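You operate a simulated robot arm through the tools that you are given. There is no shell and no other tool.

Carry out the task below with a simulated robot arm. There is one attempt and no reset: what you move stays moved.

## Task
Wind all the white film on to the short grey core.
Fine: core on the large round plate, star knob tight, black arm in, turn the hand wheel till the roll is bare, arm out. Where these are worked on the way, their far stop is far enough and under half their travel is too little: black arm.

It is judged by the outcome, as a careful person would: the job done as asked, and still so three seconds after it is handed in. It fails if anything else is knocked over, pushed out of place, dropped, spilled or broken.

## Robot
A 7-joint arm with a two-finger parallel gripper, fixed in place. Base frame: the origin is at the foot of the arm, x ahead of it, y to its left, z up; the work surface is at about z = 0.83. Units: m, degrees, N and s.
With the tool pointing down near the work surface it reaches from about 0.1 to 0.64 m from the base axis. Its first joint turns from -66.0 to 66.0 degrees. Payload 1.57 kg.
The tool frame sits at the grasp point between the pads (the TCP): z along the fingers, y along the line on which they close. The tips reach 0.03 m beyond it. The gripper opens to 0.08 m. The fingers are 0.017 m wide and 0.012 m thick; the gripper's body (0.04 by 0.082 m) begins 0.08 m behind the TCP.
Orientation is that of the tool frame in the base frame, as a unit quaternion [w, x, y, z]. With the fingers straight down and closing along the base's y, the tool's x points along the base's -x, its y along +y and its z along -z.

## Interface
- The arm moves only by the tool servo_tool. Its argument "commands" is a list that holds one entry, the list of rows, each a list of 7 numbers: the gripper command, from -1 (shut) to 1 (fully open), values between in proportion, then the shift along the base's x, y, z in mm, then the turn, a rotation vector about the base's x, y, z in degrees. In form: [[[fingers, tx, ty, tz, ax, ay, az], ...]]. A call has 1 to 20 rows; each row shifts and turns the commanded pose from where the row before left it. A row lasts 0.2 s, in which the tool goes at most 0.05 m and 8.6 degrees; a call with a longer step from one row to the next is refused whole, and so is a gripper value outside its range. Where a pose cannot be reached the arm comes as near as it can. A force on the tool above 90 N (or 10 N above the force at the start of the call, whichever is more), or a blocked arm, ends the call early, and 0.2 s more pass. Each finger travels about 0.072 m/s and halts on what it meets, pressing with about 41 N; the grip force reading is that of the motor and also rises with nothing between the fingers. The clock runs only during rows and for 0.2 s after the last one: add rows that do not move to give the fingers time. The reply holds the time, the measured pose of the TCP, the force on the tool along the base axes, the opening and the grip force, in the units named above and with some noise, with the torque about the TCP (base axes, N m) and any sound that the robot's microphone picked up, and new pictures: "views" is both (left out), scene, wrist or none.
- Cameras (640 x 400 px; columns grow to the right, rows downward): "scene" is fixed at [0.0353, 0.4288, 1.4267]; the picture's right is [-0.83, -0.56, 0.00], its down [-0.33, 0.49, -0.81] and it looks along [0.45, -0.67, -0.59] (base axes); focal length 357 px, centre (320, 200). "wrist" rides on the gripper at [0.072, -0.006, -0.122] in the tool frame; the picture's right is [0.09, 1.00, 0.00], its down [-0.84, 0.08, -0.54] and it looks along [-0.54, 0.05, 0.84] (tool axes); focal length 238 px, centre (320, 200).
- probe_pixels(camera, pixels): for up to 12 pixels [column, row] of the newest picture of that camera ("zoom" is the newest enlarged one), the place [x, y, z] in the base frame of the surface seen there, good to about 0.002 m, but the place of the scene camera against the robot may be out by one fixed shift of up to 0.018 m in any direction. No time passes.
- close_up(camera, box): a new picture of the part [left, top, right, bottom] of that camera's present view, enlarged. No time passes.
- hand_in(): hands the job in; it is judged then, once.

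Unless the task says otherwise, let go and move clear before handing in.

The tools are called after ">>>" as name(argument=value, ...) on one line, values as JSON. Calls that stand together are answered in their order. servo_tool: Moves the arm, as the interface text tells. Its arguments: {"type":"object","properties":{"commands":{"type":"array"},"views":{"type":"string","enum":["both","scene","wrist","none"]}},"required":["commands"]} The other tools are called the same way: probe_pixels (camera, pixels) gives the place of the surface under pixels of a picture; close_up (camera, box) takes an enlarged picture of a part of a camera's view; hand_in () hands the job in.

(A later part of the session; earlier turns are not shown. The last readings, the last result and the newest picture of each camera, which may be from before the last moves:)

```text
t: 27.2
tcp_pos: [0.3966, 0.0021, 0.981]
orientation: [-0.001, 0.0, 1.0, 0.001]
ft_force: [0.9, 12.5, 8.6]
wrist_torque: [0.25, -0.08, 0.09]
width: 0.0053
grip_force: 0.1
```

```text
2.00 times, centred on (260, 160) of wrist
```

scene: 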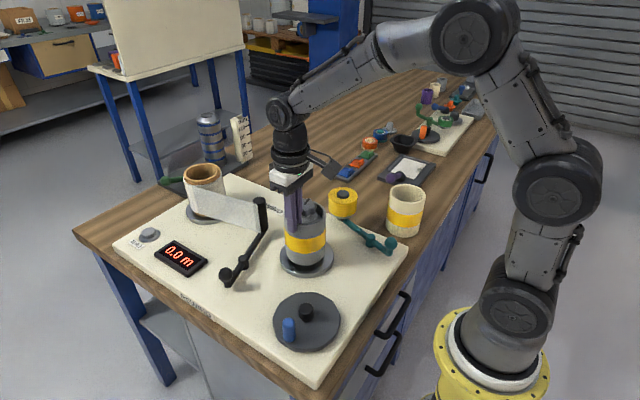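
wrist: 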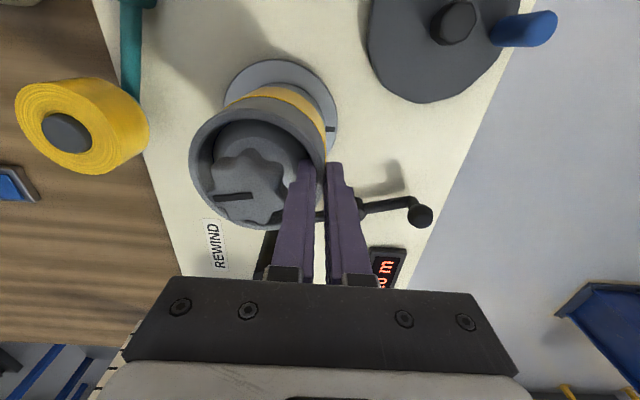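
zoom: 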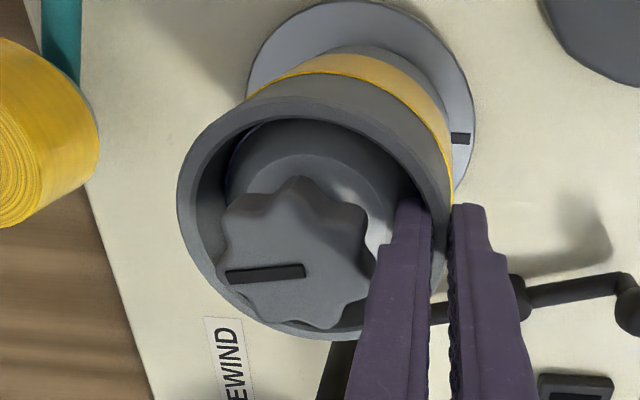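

The core hasn't dropped: a +12.5 N y-force says the inner finger is wedged against the knob/shoulder. Raise 2 mm and shift slightly +y while opened.

>>> servo_tool(commands=[[[-0.78, 0, 1, 2, 0, 0, 0], [-0.75, 0, 1, 1, 0, 0, 0], [-0.75, 0, 0, 0, 0, 0, 0], [-0.75, 0, 0, 0, 0, 0, 0]]])

>>> close_up(camera="scene", box=[250, 140, 360, 290])

>>> close_up(camera="wrist", box=[160, 60, 360, 260])

```text
t: 28.2
tcp_pos: [0.3981, 0.0039, 0.9826]
orientation: [0.0, 0.0, 1.0, -0.001]
ft_force: [-0.7, 0.7, -0.8]
wrist_torque: [-0.03, 0.01, 0.0]
width: 0.0102
grip_force: 0.0
```

scene: 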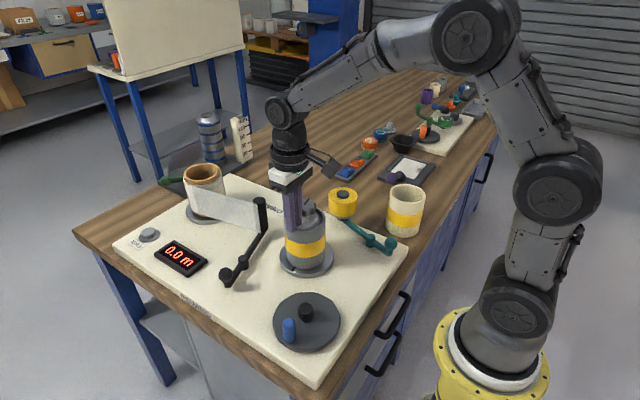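
wrist: 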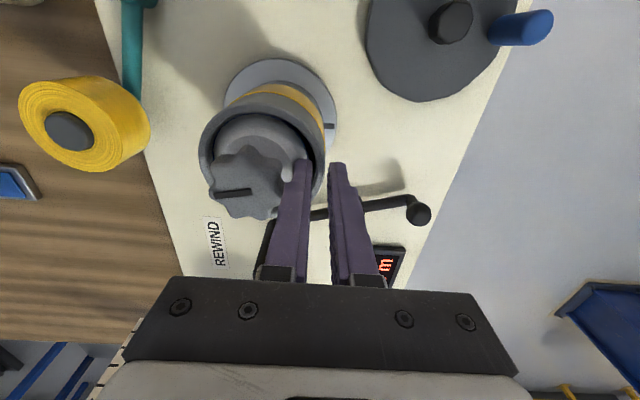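

```text
2.67 times, centred on (305, 215) of scene
```

zoom: 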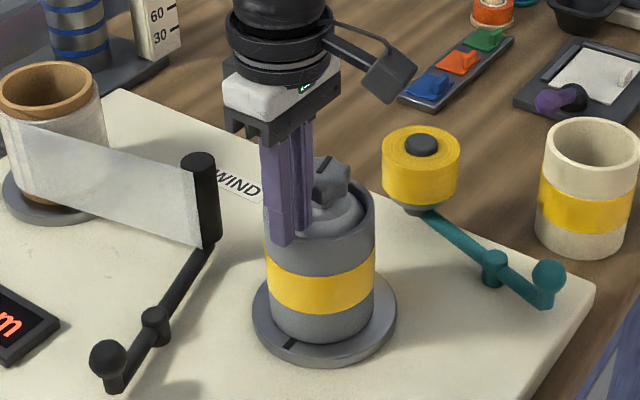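

```text
2.00 times, centred on (260, 160) of wrist
```

zoom: 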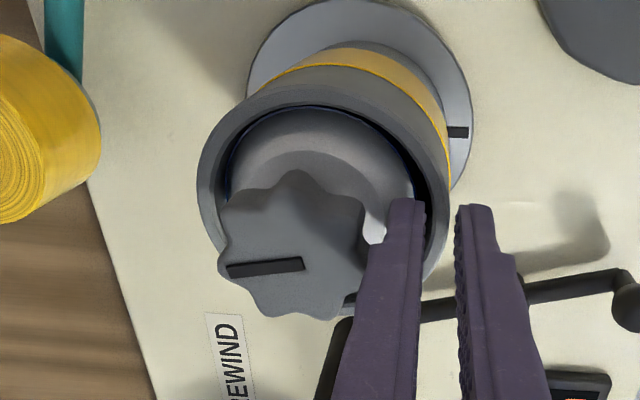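

The core has dropped onto the plate. Raise clear and look at it from above.

>>> servo_tool(commands=[[[-0.75, 0, 0, 10, 0, 0, 0], [-0.75, 0, 0, 15, 0, 0, 0], [0, 0, 0, 20, 0, 0, 0], [0.4, 0, -5, 20, 0, 0, 0], [0.4, 0, -20, 10, 0, 0, 0], [0.4, 0, -19, 0, 0, 0, 0], [0.4, 0, 0, 0, 0, 0, 0]]])

>>> close_up(camera="scene", box=[250, 140, 360, 290])

>>> close_up(camera="wrist", box=[240, 60, 400, 220])

```text
t: 29.8
tcp_pos: [0.3954, -0.0392, 1.0584]
orientation: [0.001, 0.0, 1.0, 0.0]
ft_force: [-0.8, -0.6, -0.2]
wrist_torque: [0.0, 0.04, -0.01]
width: 0.0558
grip_force: 0.1
```

scene: 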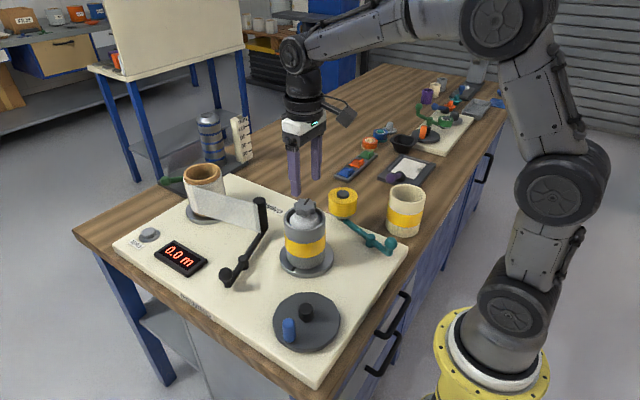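
wrist: 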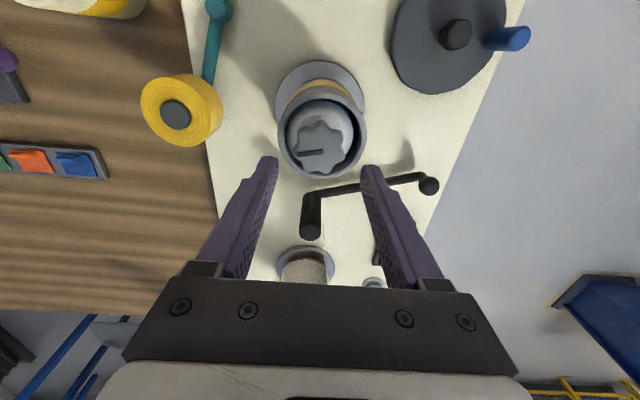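

```text
2.67 times, centred on (305, 215) of scene
```

zoom: 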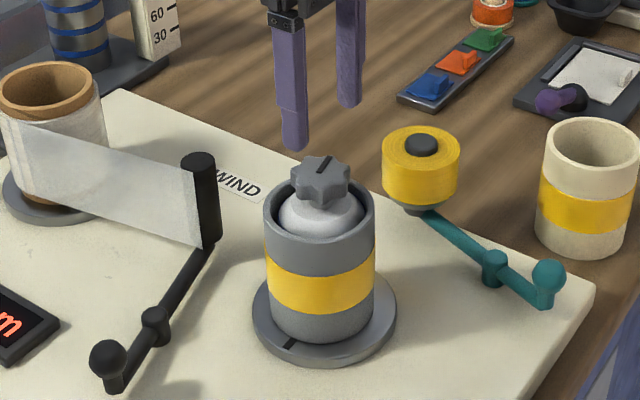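

```text
2.50 times, centred on (320, 140) of wrist
```

zoom: 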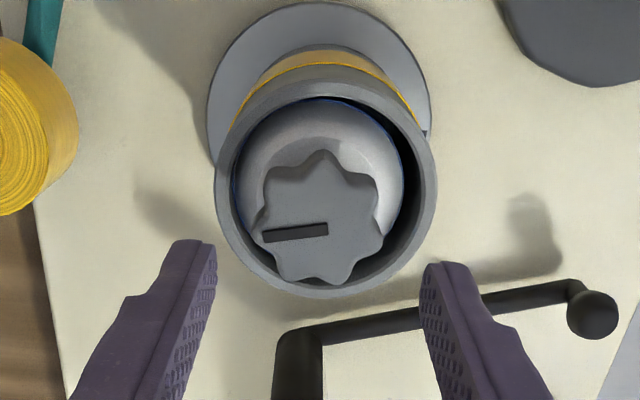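

The core sits on the plate around the mandrel. Next the star knob: probing its outline to centre the grip.

>>> probe_pixels(camera="zoom", pixels=[[318, 160], [265, 190], [370, 190], [275, 265], [380, 225], [310, 272], [345, 272], [318, 215], [330, 105], [240, 260], [400, 255], [320, 290]])

```text
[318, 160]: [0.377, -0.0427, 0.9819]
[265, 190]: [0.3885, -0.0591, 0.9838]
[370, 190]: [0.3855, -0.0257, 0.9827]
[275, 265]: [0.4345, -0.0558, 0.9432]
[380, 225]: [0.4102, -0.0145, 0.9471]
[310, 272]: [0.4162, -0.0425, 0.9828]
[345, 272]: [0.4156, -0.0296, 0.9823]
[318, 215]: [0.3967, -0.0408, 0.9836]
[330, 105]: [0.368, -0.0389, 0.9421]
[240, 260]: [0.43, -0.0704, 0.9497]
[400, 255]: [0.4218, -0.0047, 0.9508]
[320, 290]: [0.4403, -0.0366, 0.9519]
```

Knob centre ≈(0.398,-0.0405), top 0.983. I'll pre-rotate the tool +77° counter-clockwise above it so I have a long clockwise stroke.

>>> servo_tool(commands=[[[0.4, 2, -1, 0, 0, 0, 8.5], [0.4, 0, 0, 0, 0, 0, 8.5], [0.4, 0, 0, 0, 0, 0, 8.5], [0.4, 0, 0, 0, 0, 0, 8.5], [0.4, 0, 0, 0, 0, 0, 8.5], [0.4, 0, 0, 0, 0, 0, 8.5], [0.4, 0, 0, 0, 0, 0, 8.5], [0.4, 0, 0, 0, 0, 0, 8.5], [0.4, 0, 0, 0, 0, 0, 8.5], [0.4, 0, 0, 0, 0, 0, 0]]])

```text
t: 32.0
tcp_pos: [0.3997, -0.0411, 1.0595]
orientation: [-0.001, -0.62, 0.785, 0.002]
ft_force: [-0.4, 0.0, 0.1]
wrist_torque: [-0.03, -0.01, 0.01]
width: 0.0559
grip_force: 0.1
```

scene: 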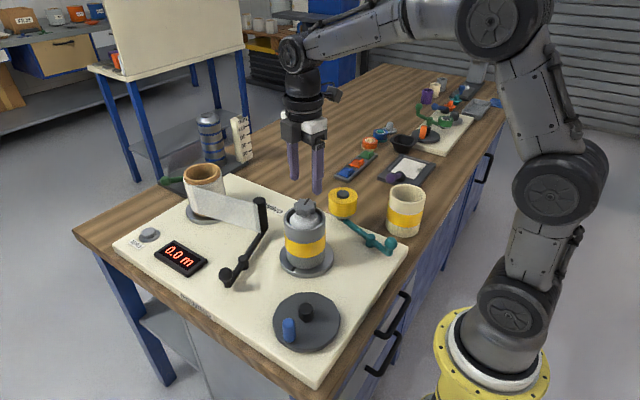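
wrist: 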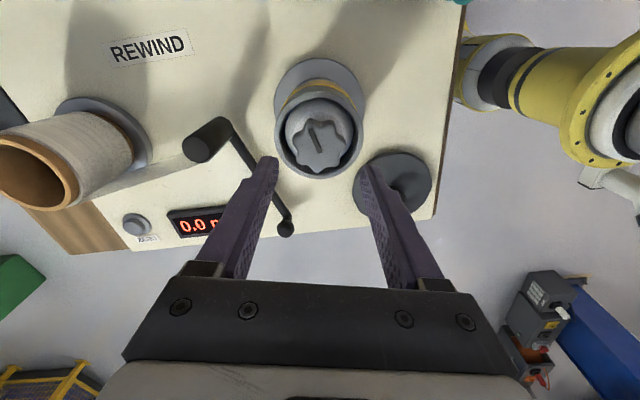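

Rotation reached (76.6°). Descending around the knob, keeping tips above the core rim, and closing.

>>> servo_tool(commands=[[[0.4, -1.5, 0.5, -20, 0, 0, 0], [0.4, 0, 0, -20, 0, 0, 0], [0.4, 0, 0, -15, 0, 0, 0], [0.4, 0, 0, -10, 0, 0, 0], [0.4, 0, 0, -6, 0, 0, 0], [0.4, 0, 0, 0, 0, 0, 0]]])

>>> close_up(camera="scene", box=[250, 140, 360, 290])

```text
t: 33.4
tcp_pos: [0.3962, -0.0412, 0.9871]
orientation: [0.0, -0.619, 0.785, 0.001]
ft_force: [0.6, 0.6, -0.2]
wrist_torque: [-0.01, -0.02, 0.01]
width: 0.0559
grip_force: 0.1
```

scene: 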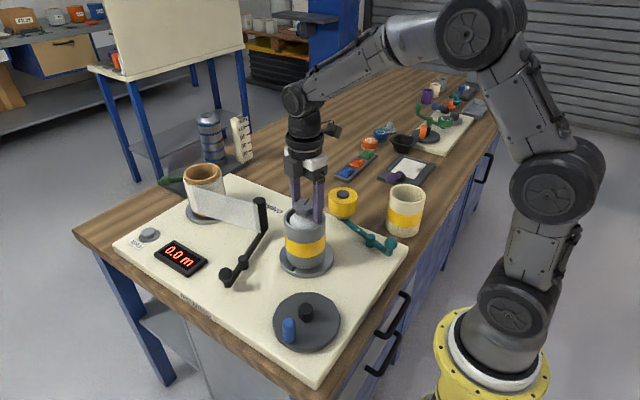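
wrist: 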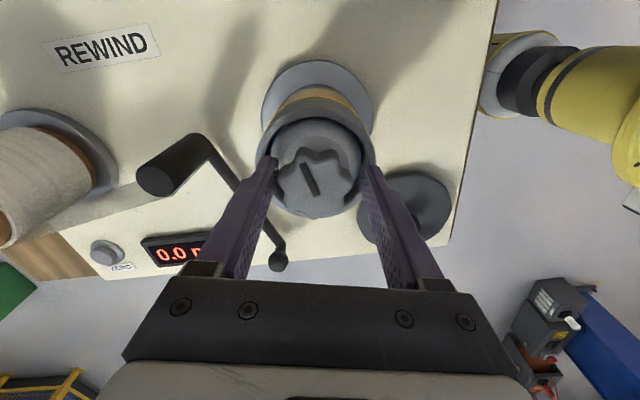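

```text
2.67 times, centred on (305, 215) of scene
```

zoom: 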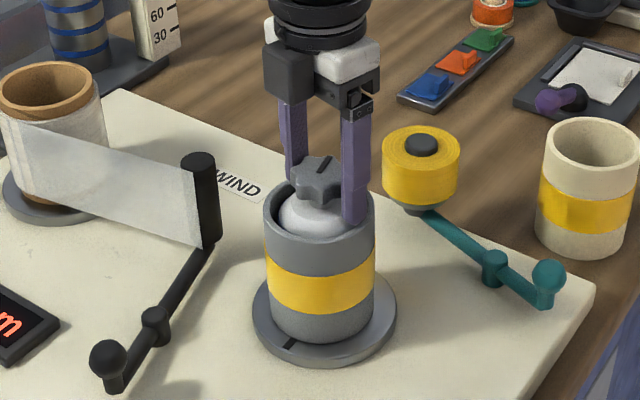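

The knob is between the fingers. Closing and turning a first 50° clockwise, watching torque.

>>> servo_tool(commands=[[[0.1, 1.5, 0, 0, 0, 0, 0], [-1, 0, 0, 0, 0, 0, 0], [-1, 0, 0, 0, 0, 0, 0], [-1, 0, 0, 0, 0, 0, 0], [-1, 0, 0, 0, 0, 0, 0], [-1, 0, 0, 0, 0, 0, -6], [-1, 0, 0, 0, 0, 0, -6], [-1, 0, 0, 0, 0, 0, -6], [-1, 0, 0, 0, 0, 0, -6], [-1, 0, 0, 0, 0, 0, -6], [-1, 0, 0, 0, 0, 0, 0]]])

>>> close_up(camera="scene", box=[250, 140, 360, 290])

```text
t: 35.8
tcp_pos: [0.399, -0.0405, 0.9885]
orientation: [0.001, -0.394, 0.919, 0.002]
ft_force: [9.5, 5.6, 5.2]
wrist_torque: [-0.7, 0.67, -0.01]
width: 0.0456
grip_force: 44.6
```

scene: 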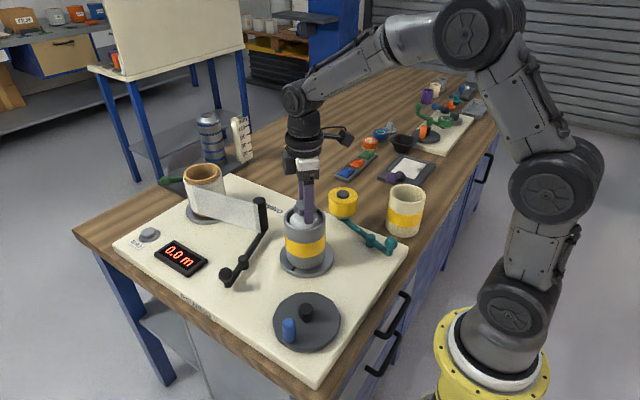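
wrist: 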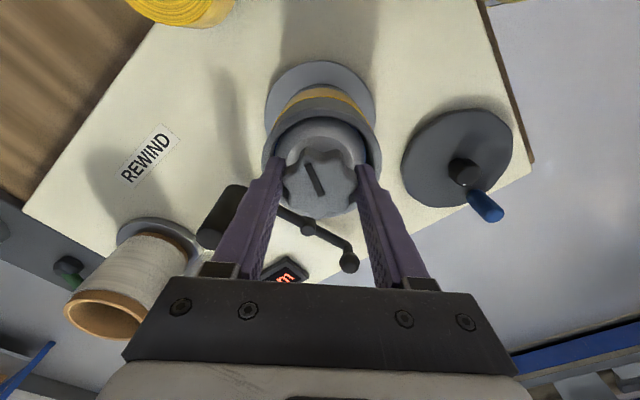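

```text
2.67 times, centred on (305, 215) of scene
```

zoom: 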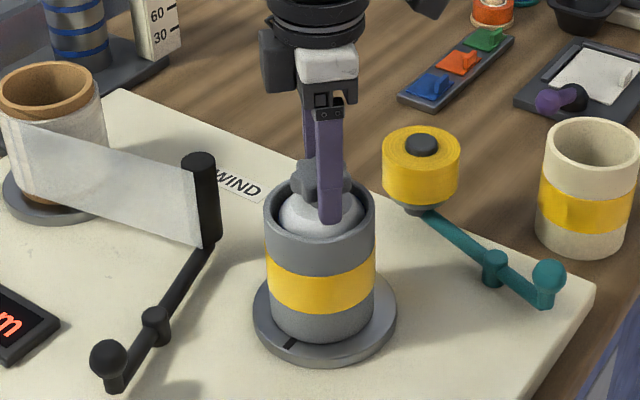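

The knob turns with the gripper (slot mark still at wrist ~(315,180)), and the plate mark hasn't moved. Continue clockwise.

>>> servo_tool(commands=[[[-1, 0, 0, 0, 0, 0, -7], [-1, 0, 0, 0, 0, 0, -7], [-1, 0, 0, 0, 0, 0, -7], [-1, 0, 0, 0, 0, 0, -7], [-1, 0, 0, 0, 0, 0, -7], [-1, 0, 0, 0, 0, 0, -7], [-1, 0, 0, 0, 0, 0, -7], [-1, 0, 0, 0, 0, 0, -7], [-1, 0, 0, 0, 0, 0, -7], [-1, 0, 0, 0, 0, 0, -7], [-1, 0, 0, 0, 0, 0, 0]]])

>>> close_up(camera="scene", box=[250, 140, 360, 290])

```text
t: 38.2
tcp_pos: [0.399, -0.0407, 0.9883]
orientation: [0.001, 0.205, 0.979, 0.002]
ft_force: [4.6, 26.0, 1.5]
wrist_torque: [-0.68, -0.84, 0.05]
width: 0.046
grip_force: 44.8
```

scene: 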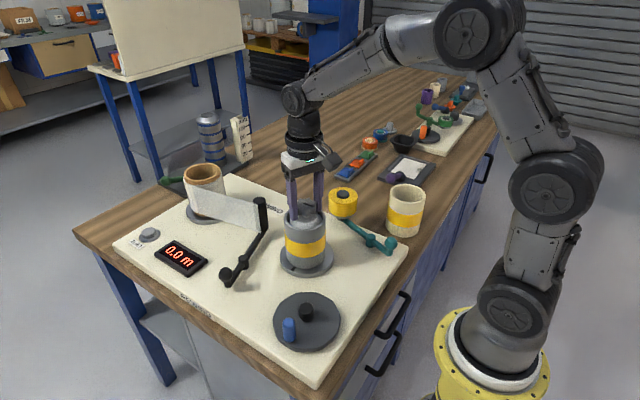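
wrist: 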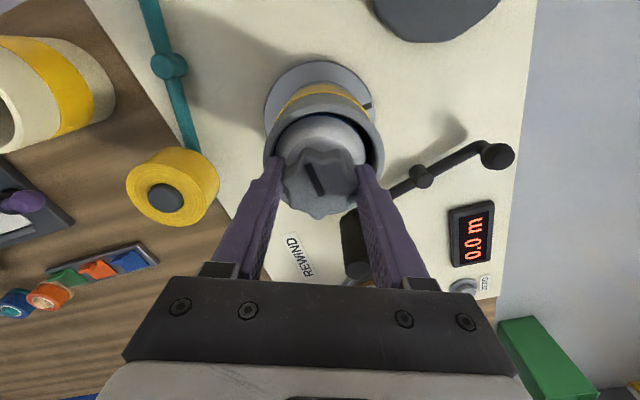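

```text
2.67 times, centred on (305, 215) of scene
```

zoom: 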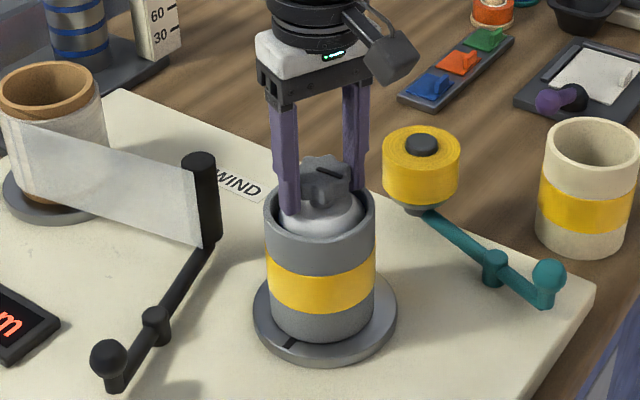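

Turned 100° with low torque; a +26 N y side force shows the grip is ~1 mm off centre, so I'll shift +1 mm y and continue clockwise.

>>> servo_tool(commands=[[[-1, 0, 1, 0, 0, 0, -7], [-1, 0, 0, 0, 0, 0, -7], [-1, 0, 0, 0, 0, 0, -7], [-1, 0, 0, 0, 0, 0, -7], [-1, 0, 0, 0, 0, 0, -7], [-1, 0, 0, 0, 0, 0, -7], [-1, 0, 0, 0, 0, 0, -7], [-1, 0, 0, 0, 0, 0, -7], [-1, 0, 0, 0, 0, 0, 0]]])

>>> close_up(camera="scene", box=[250, 140, 360, 290])

```text
t: 40.2
tcp_pos: [0.3994, -0.0392, 0.9886]
orientation: [0.001, 0.641, 0.768, 0.003]
ft_force: [18.4, 24.7, -6.4]
wrist_torque: [-0.3, -0.09, -0.01]
width: 0.0458
grip_force: 45.5
```

scene: 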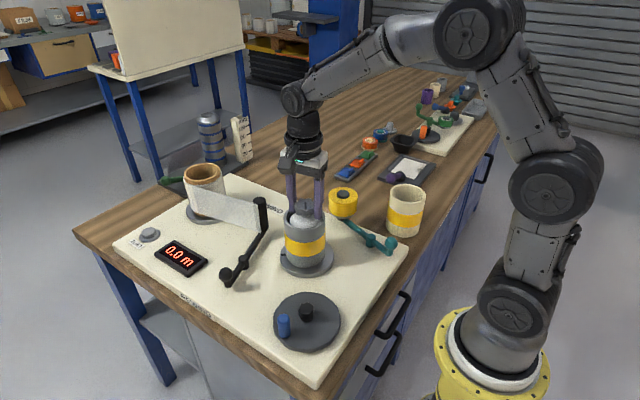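
wrist: 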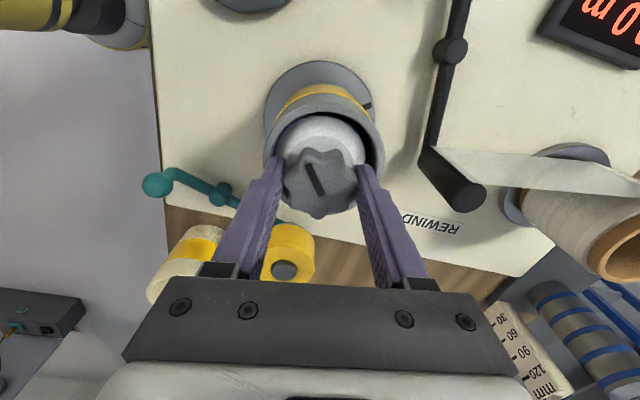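

```text
2.67 times, centred on (305, 215) of scene
```

zoom: 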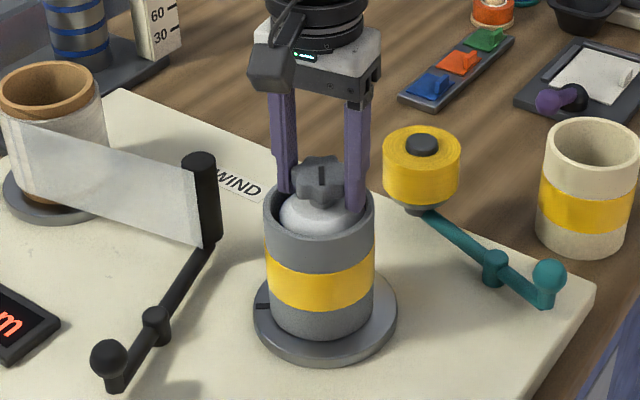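

The plate mark has now moved (zoom 290,343 → 262,306) – the whole spindle is co-rotating with the knob, so the knob has reached its stop relative to the mandrel. I'll release, rise and inspect.

>>> servo_tool(commands=[[[0.0, 0, 0, 0, 0, 0, 0], [0.4, 0, 0, 0, 0, 0, 0], [0.4, 0, 0, 15, 0, 0, 0], [0.4, 0, 0, 25, 0, 0, 0], [0.4, 0, 0, 30, 0, 0, 0], [0.4, 0, 0, 0, 0, 0, 8.5], [0.4, 0, 0, 0, 0, 0, 8.5], [0.4, 0, 0, 0, 0, 0, 8.5], [0.4, 0, 0, 0, 0, 0, 8.5], [0.4, 0, 0, 0, 0, 0, 8.5], [0.4, 0, 0, 0, 0, 0, 8.5], [0.4, 0, 0, 0, 0, 0, 8.5], [0.4, 0, 0, 0, 0, 0, 8.5], [0.4, 0, 0, 0, 0, 0, 8.5], [0.4, 0, 0, 0, 0, 0, 0]]])

>>> close_up(camera="scene", box=[250, 140, 360, 290])

>>> close_up(camera="wrist", box=[240, 60, 400, 220])

```text
t: 43.4
tcp_pos: [0.3992, -0.0406, 1.0571]
orientation: [0.001, 0.025, 1.0, 0.001]
ft_force: [-0.2, 0.4, 0.2]
wrist_torque: [0.01, 0.04, 0.02]
width: 0.0559
grip_force: 0.1
```

scene: 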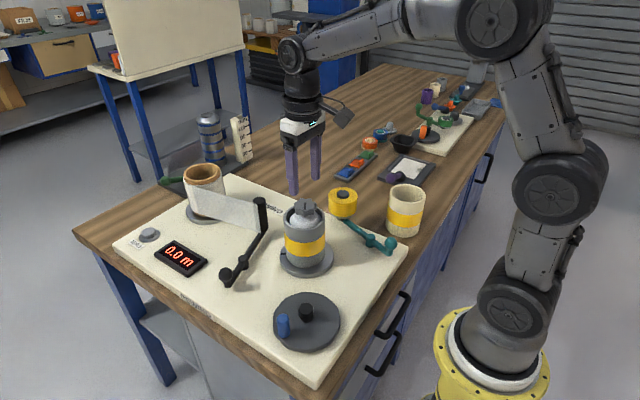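
wrist: 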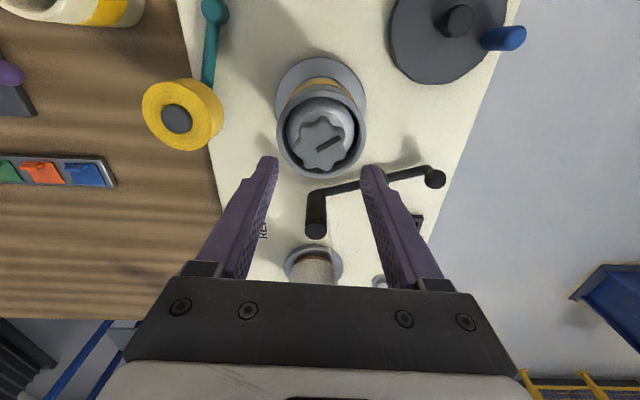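

```text
2.67 times, centred on (305, 215) of scene
```

zoom: 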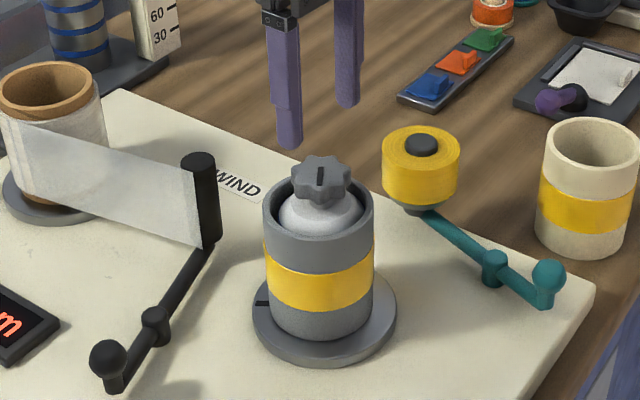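

```text
2.50 times, centred on (320, 140) of wrist
```

zoom: 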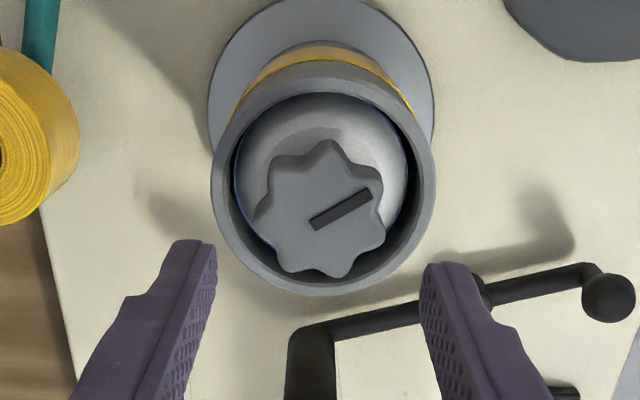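

The knob turned ~100° relative to the mandrel before the plate began following; it is at its stop. Next, the black arm: probing its ends and pivot.

>>> close_up(camera="wrist", box=[280, 140, 460, 260])

>>> probe_pixels(camera="wrist", pixels=[[315, 230], [313, 196], [345, 188], [400, 174], [434, 178], [427, 168], [312, 210], [352, 185], [436, 186], [410, 220]])

>>> probe_pixels(camera="scene", pixels=[[260, 200], [262, 228], [245, 258], [241, 262], [225, 273], [226, 283], [255, 232], [305, 310], [283, 318], [283, 330]])

>>> close_up(camera="scene", box=[180, 180, 300, 300])

```text
3.33 times, centred on (370, 200) of wrist
```

zoom: 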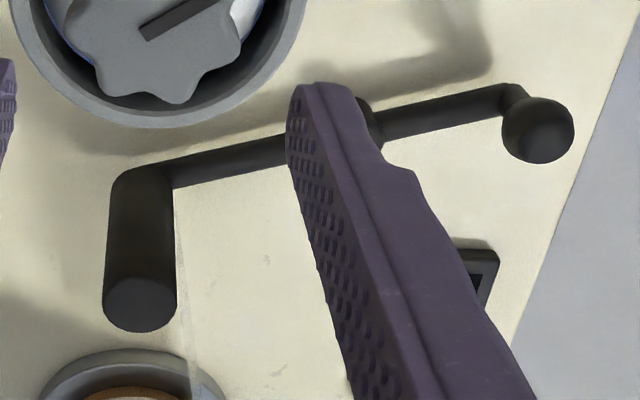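

```text
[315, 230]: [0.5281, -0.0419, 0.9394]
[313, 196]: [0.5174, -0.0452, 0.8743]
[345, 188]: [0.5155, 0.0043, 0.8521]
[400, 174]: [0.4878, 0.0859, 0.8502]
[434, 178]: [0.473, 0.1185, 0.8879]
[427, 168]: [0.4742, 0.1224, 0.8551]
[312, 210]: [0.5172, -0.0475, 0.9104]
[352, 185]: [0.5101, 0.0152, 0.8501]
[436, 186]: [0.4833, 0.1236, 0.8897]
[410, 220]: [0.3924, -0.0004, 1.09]
```

```text
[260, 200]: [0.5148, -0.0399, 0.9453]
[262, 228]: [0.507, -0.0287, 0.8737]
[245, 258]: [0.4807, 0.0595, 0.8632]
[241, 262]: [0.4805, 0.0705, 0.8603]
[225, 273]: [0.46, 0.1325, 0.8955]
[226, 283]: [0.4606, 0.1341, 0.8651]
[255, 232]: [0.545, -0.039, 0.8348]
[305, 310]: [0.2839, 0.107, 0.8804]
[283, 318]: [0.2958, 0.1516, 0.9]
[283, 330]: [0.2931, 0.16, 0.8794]
```

```text
3.33 times, centred on (240, 240) of scene
```

zoom: 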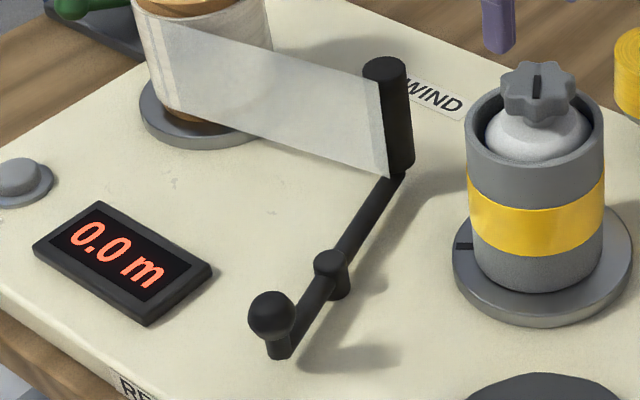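

Arm pivot ≈(0.50,0.05), handle ball ≈(0.478,0.121,0.88), roller ≈(0.53,-0.044). To swing the roller in to the core the ball must be pushed toward +x about 60 mm; I'll bring closed fingers down at (0.44,0.122).

>>> servo_tool(commands=[[[0, 3, 20, 0, 0, 0, 2.8], [-0.5, 6, 25, 0, 0, 0, 0], [-1, 8, 30, 0, 0, 0, 0], [-1, 8, 30, 0, 0, 0, 0], [-1, 8, 30, 0, 0, 0, 0], [-1, 6, 27, -10, 0, 0, 0], [-1, 0, 0, -30, 0, 0, 0], [-1, 0, 0, -40, 0, 0, 0], [-1, 0, 0, 0, 0, 0, 0], [-1, 0, 0, 0, 0, 0, 0]]])

>>> close_up(camera="wrist", box=[220, 90, 420, 215])

```text
t: 45.6
tcp_pos: [0.4383, 0.1209, 0.9768]
orientation: [0.0, 0.001, 1.0, 0.001]
ft_force: [1.0, 0.3, 0.0]
wrist_torque: [0.0, -0.02, -0.04]
width: 0.0
grip_force: 21.4
```

scene: 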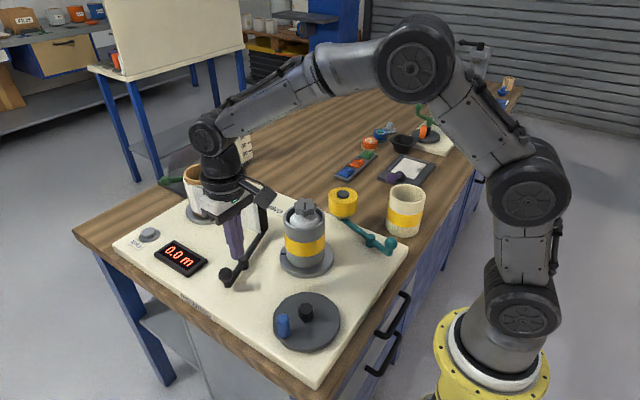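
wrist: 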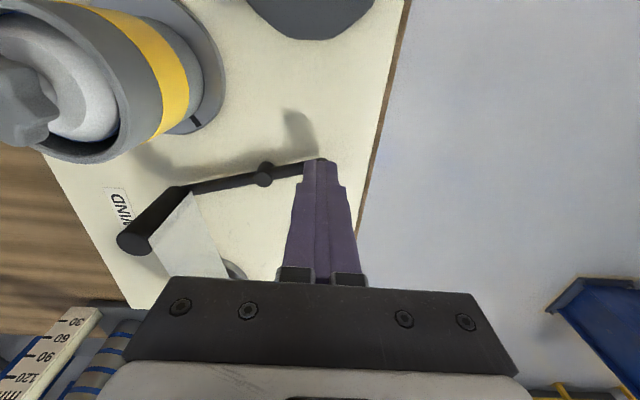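

```text
3.20 times, centred on (320, 152) of wrist
```

zoom: 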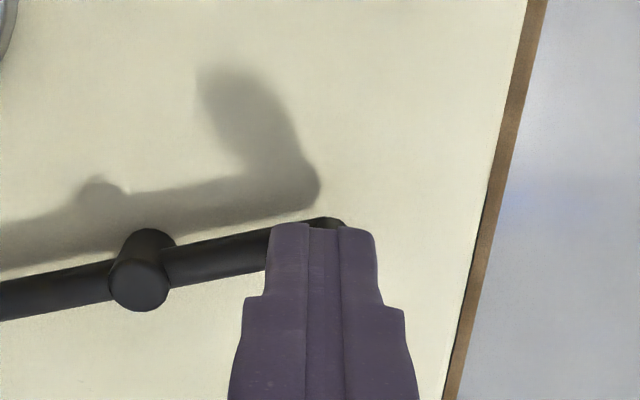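

Fingers are ~20 mm short of the ball in x. Descending to ball height (tips ≈0.867) and checking the pivot position.

>>> probe_pixels(camera="zoom", pixels=[[138, 285], [150, 245], [40, 295], [230, 255]])

>>> servo_tool(commands=[[[-1, 0, 0, -30, 0, 0, 0], [-1, 0, 0, -30, 0, 0, 0], [-1, 0, 0, -19, 0, 0, 0], [-1, 0, 0, 0, 0, 0, 0], [-1, 0, 0, 0, 0, 0, 0]]])

>>> close_up(camera="scene", box=[180, 180, 300, 300])

```text
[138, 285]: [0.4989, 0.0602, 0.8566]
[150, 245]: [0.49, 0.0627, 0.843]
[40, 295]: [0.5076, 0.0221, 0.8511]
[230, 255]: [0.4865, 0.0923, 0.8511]
```

```text
t: 46.8
tcp_pos: [0.4377, 0.121, 0.8972]
orientation: [0.001, 0.002, 1.0, 0.001]
ft_force: [0.0, -0.3, -0.2]
wrist_torque: [-0.02, 0.03, 0.0]
width: 0.0
grip_force: 21.6
```

scene: 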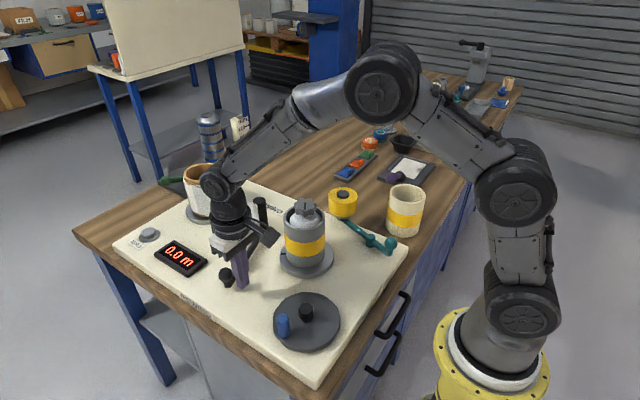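
wrist: 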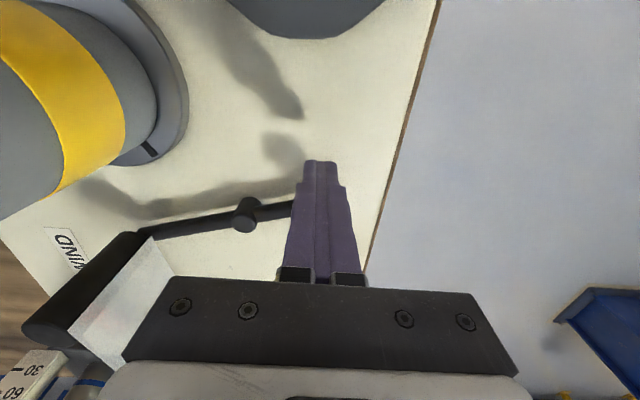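

```text
3.33 times, centred on (240, 240) of scene
```

zoom: 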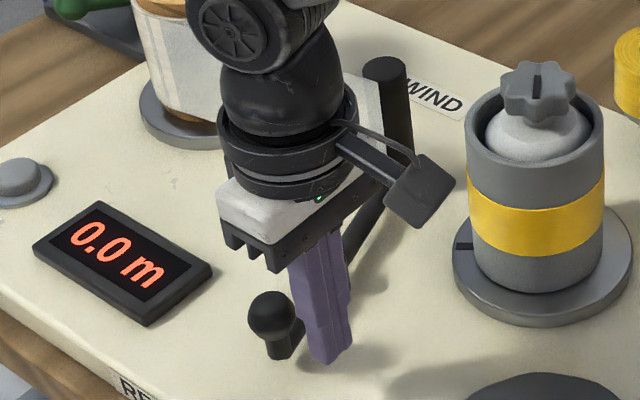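

Pusher is in position behind the ball. Pushing in +x in small steps.

>>> servo_tool(commands=[[[-1, 6, 0, 0, 0, 0, 0], [-1, 6, 0, 0, 0, 0, 0], [-1, 5, 0, 0, 0, 0, 0], [-1, 5, 0, 0, 0, 0, 0], [-1, 5, 0, 0, 0, 0, 0], [-1, 5, 0, 0, 0, 0, 0], [-1, 5, 0, 0, 0, 0, 0], [-1, 5, 0, 0, 0, 0, 0], [-1, 0, 0, 0, 0, 0, 0]]])

>>> close_up(camera="scene", box=[180, 180, 300, 300])

```text
t: 48.8
tcp_pos: [0.4806, 0.1213, 0.8981]
orientation: [0.001, 0.002, 1.0, 0.0]
ft_force: [0.5, -0.1, 0.8]
wrist_torque: [-0.01, -0.02, 0.01]
width: 0.0
grip_force: 21.7
```

scene: 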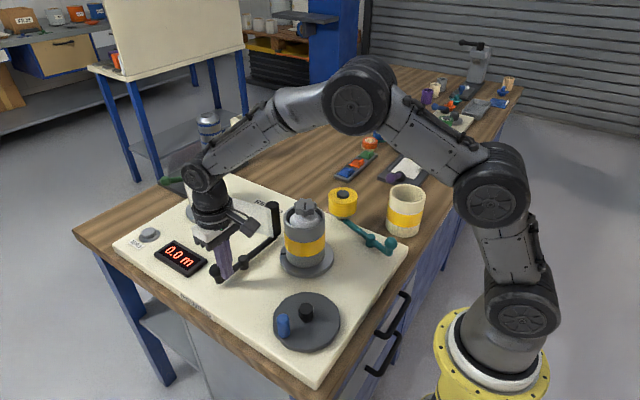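
wrist: 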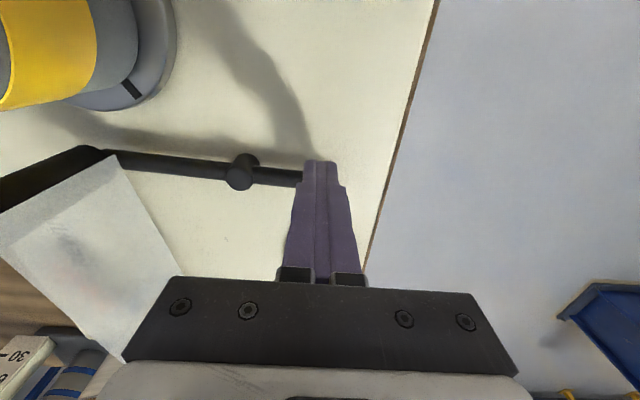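

```text
3.33 times, centred on (240, 240) of scene
```

zoom: 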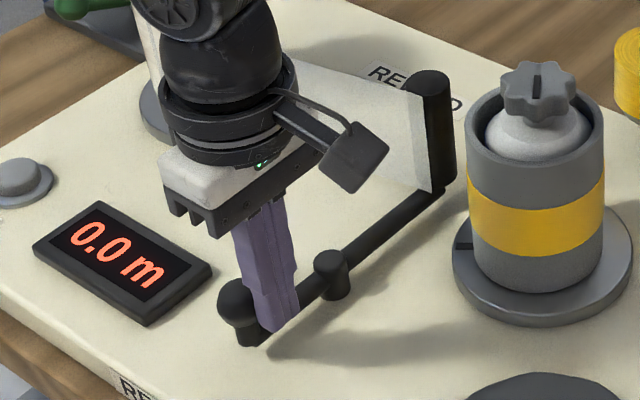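

The roller is swinging toward the core with negligible force. Continuing to the stop.

>>> servo_tool(commands=[[[-1, 4, 0, 0, 0, 0, 0], [-1, 4, 0, 0, 0, 0, 0], [-1, 4, 0, 0, 0, 0, 0], [-1, 3, 0, 0, 0, 0, 0], [-1, 3, 0, 0, 0, 0, 0], [-1, 0, 0, 0, 0, 0, 0]]])

>>> close_up(camera="scene", box=[180, 180, 300, 300])

```text
t: 50.2
tcp_pos: [0.4971, 0.1212, 0.8979]
orientation: [0.001, 0.002, 1.0, 0.001]
ft_force: [0.0, 0.1, 0.4]
wrist_torque: [0.02, -0.01, 0.01]
width: 0.0
grip_force: 21.1
```

scene: 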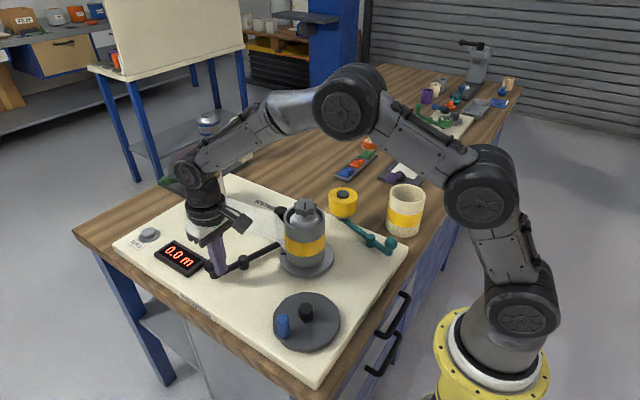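
wrist: 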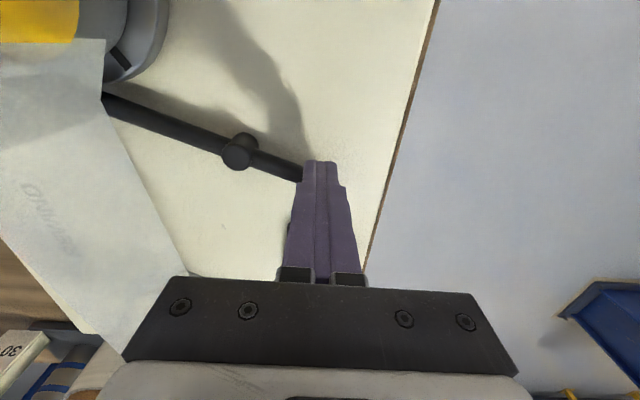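

```text
3.33 times, centred on (240, 240) of scene
```

zoom: 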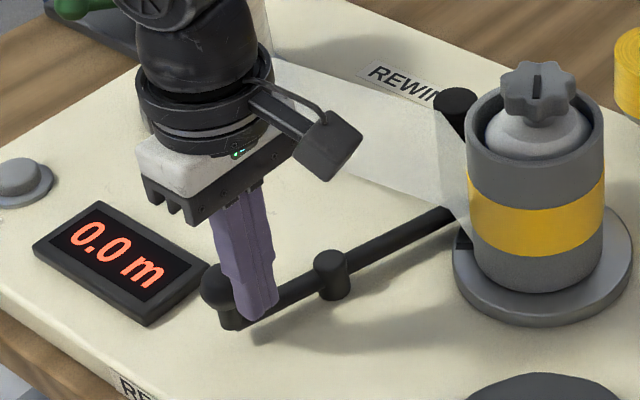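

The roller is now beside the core; no stop force yet. Continuing in small steps.

>>> servo_tool(commands=[[[-1, 2, 0, 0, 0, 0, 0], [-1, 2, 0, 0, 0, 0, 0], [-1, 2, 0, 0, 0, 0, 0], [-1, 2, 0, 0, 0, 0, 0], [-1, 0, 0, 0, 0, 0, 0]]])

>>> close_up(camera="scene", box=[180, 180, 300, 300])

```text
t: 51.4
tcp_pos: [0.4988, 0.1211, 0.8978]
orientation: [-0.011, 0.002, 1.0, -0.001]
ft_force: [-42.5, 2.6, 13.5]
wrist_torque: [0.15, 0.62, 0.13]
width: 0.0
grip_force: 21.3
```

scene: 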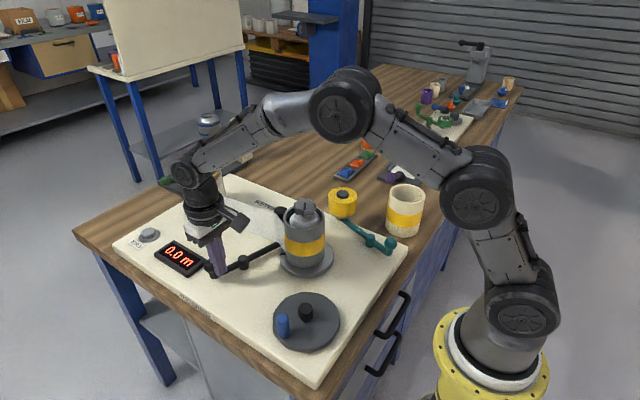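
wrist: 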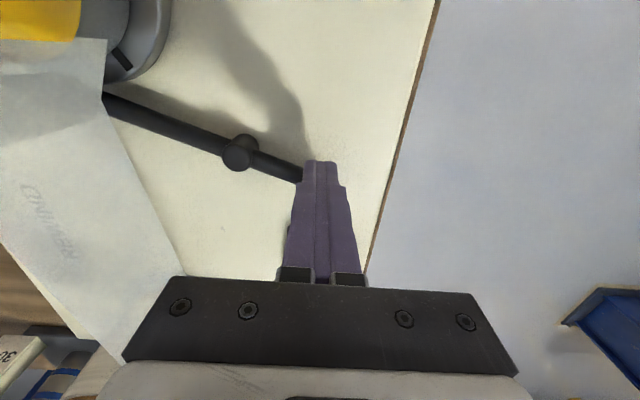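

```text
3.33 times, centred on (240, 240) of scene
```

zoom: 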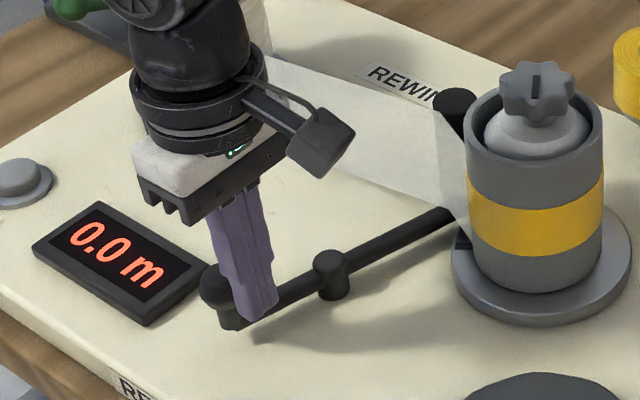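

A firm 42 N stop: arm is in and the film meets the core. Backing off and rising to see whether it stays.

>>> servo_tool(commands=[[[-1, -8, 0, 0, 0, 0, 0], [-1, -12, 0, 0, 0, 0, 0], [-1, -15, 0, 0, 0, 0, 0], [-1, -10, 0, 20, 0, 0, 0], [-1, -20, 0, 40, 0, 0, 0], [-1, -25, 0, 40, 0, 0, 0], [-1, -25, 0, 40, 0, 0, 0], [-1, -30, 0, 20, 0, 0, 0], [-1, -30, 0, 0, 0, 0, 0], [-1, 0, 0, 0, 0, 0, 0]]])

>>> close_up(camera="scene", box=[180, 180, 360, 360])

>>> close_up(camera="wrist", box=[160, 0, 440, 200])

```text
t: 53.6
tcp_pos: [0.3301, 0.1239, 1.0573]
orientation: [0.001, 0.001, 1.0, 0.0]
ft_force: [0.5, -0.1, 0.1]
wrist_torque: [0.03, 0.01, 0.0]
width: 0.0001
grip_force: 21.2
```

scene: 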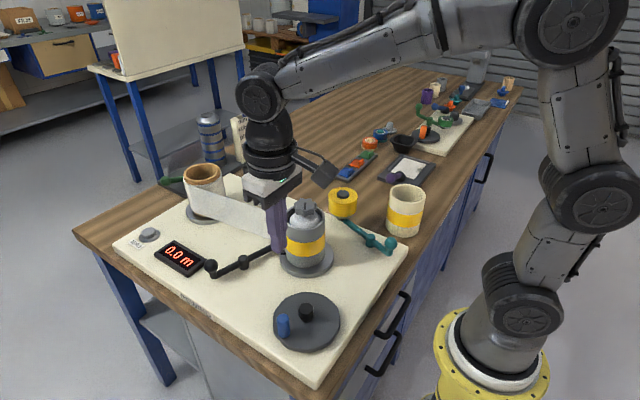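
wrist: 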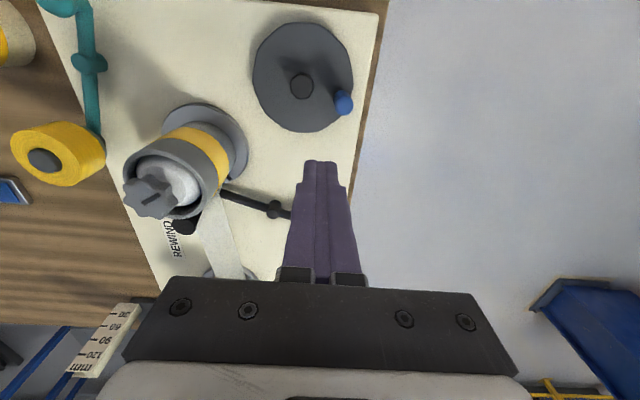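

```text
2.22 times, centred on (270, 270) of scene
```

zoom: 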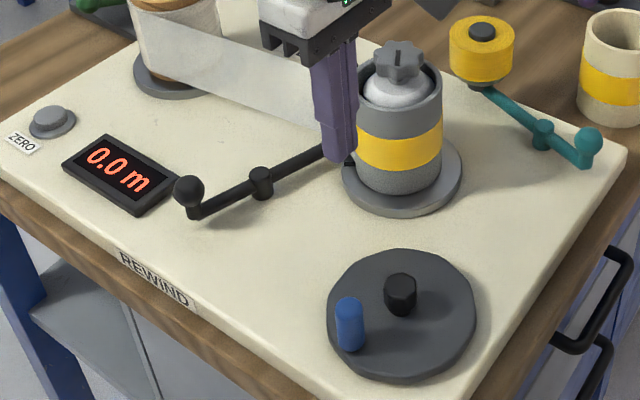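

```text
2.00 times, centred on (300, 100) of wrist
```

zoom: 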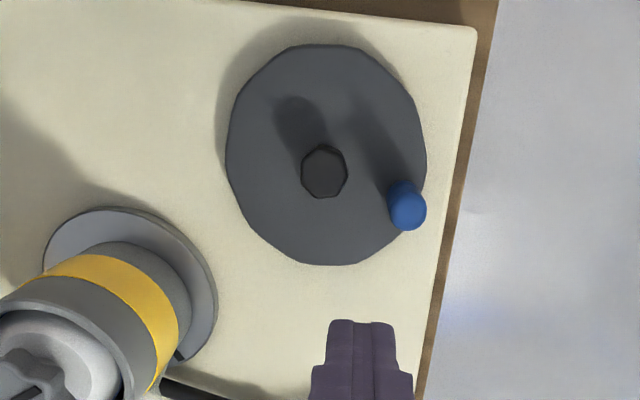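

The arm stays in and the film lies against the core. Now the hand wheel: measuring hub and blue handle.

>>> probe_pixels(camera="zoom", pixels=[[325, 180], [325, 150], [400, 195], [408, 212], [300, 60], [250, 120], [420, 130], [330, 255], [408, 222], [380, 215], [392, 190], [305, 175]])

```text
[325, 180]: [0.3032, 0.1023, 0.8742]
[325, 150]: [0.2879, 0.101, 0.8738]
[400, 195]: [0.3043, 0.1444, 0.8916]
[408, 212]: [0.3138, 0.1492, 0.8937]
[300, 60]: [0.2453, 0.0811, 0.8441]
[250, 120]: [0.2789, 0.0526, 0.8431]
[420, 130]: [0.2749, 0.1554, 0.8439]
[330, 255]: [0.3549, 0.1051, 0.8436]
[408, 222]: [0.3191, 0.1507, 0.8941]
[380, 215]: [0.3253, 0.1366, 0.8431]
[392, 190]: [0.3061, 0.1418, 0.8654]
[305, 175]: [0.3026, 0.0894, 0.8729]
```

Hub centre ≈(0.2985,0.0995), peg top ≈(0.313,0.149,0.894), crank radius ≈0.0515. Move above the peg, half-open.

>>> servo_tool(commands=[[[0, -8, 12, 0, 0, 0, 0], [0, -8, 12, -20, 0, 0, 0], [0, 0, 0, -40, 0, 0, 0], [0, 0, 0, -40, 0, 0, 0], [0, 0, 0, 0, 0, 0, 0]]])

>>> close_up(camera="wrist", box=[220, 40, 420, 240])

>>> close_up(camera="scene", box=[240, 230, 360, 370])

```text
t: 54.8
tcp_pos: [0.3132, 0.144, 0.9589]
orientation: [0.001, 0.002, 1.0, 0.0]
ft_force: [0.4, 0.0, -0.4]
wrist_torque: [0.01, 0.01, 0.02]
width: 0.04
grip_force: 0.0
```

scene: 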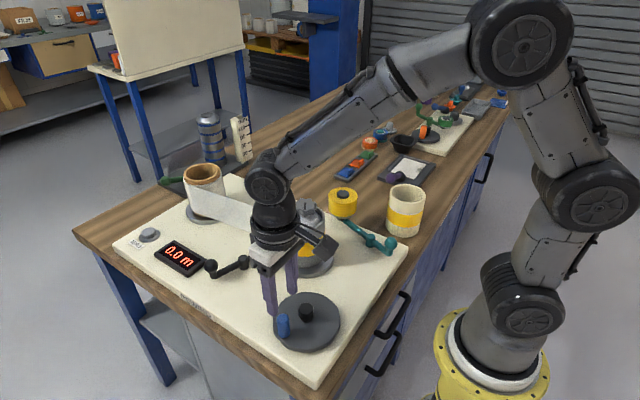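
wrist: 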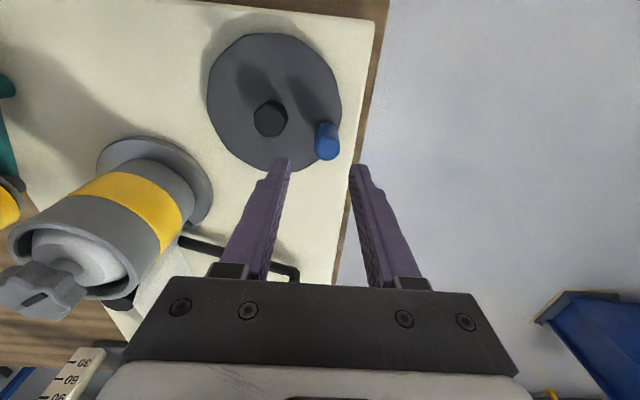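

```text
2.00 times, centred on (320, 140) of wrist
```

zoom: 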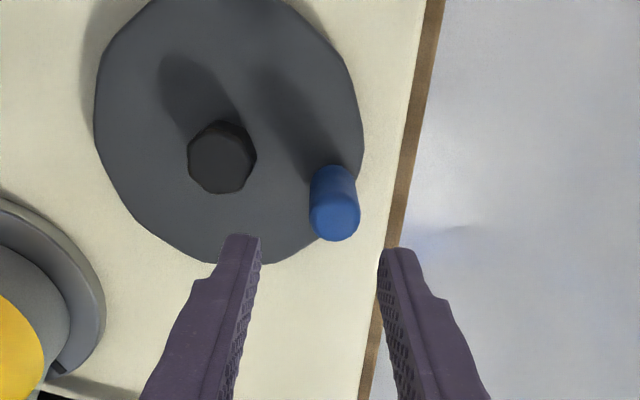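

```text
2.86 times, centred on (300, 300) of scene
```

zoom: 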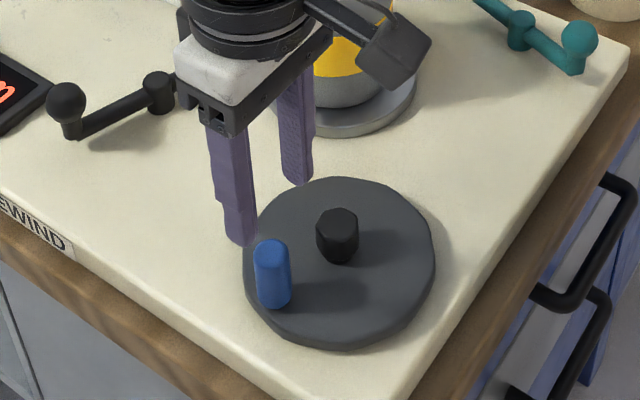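

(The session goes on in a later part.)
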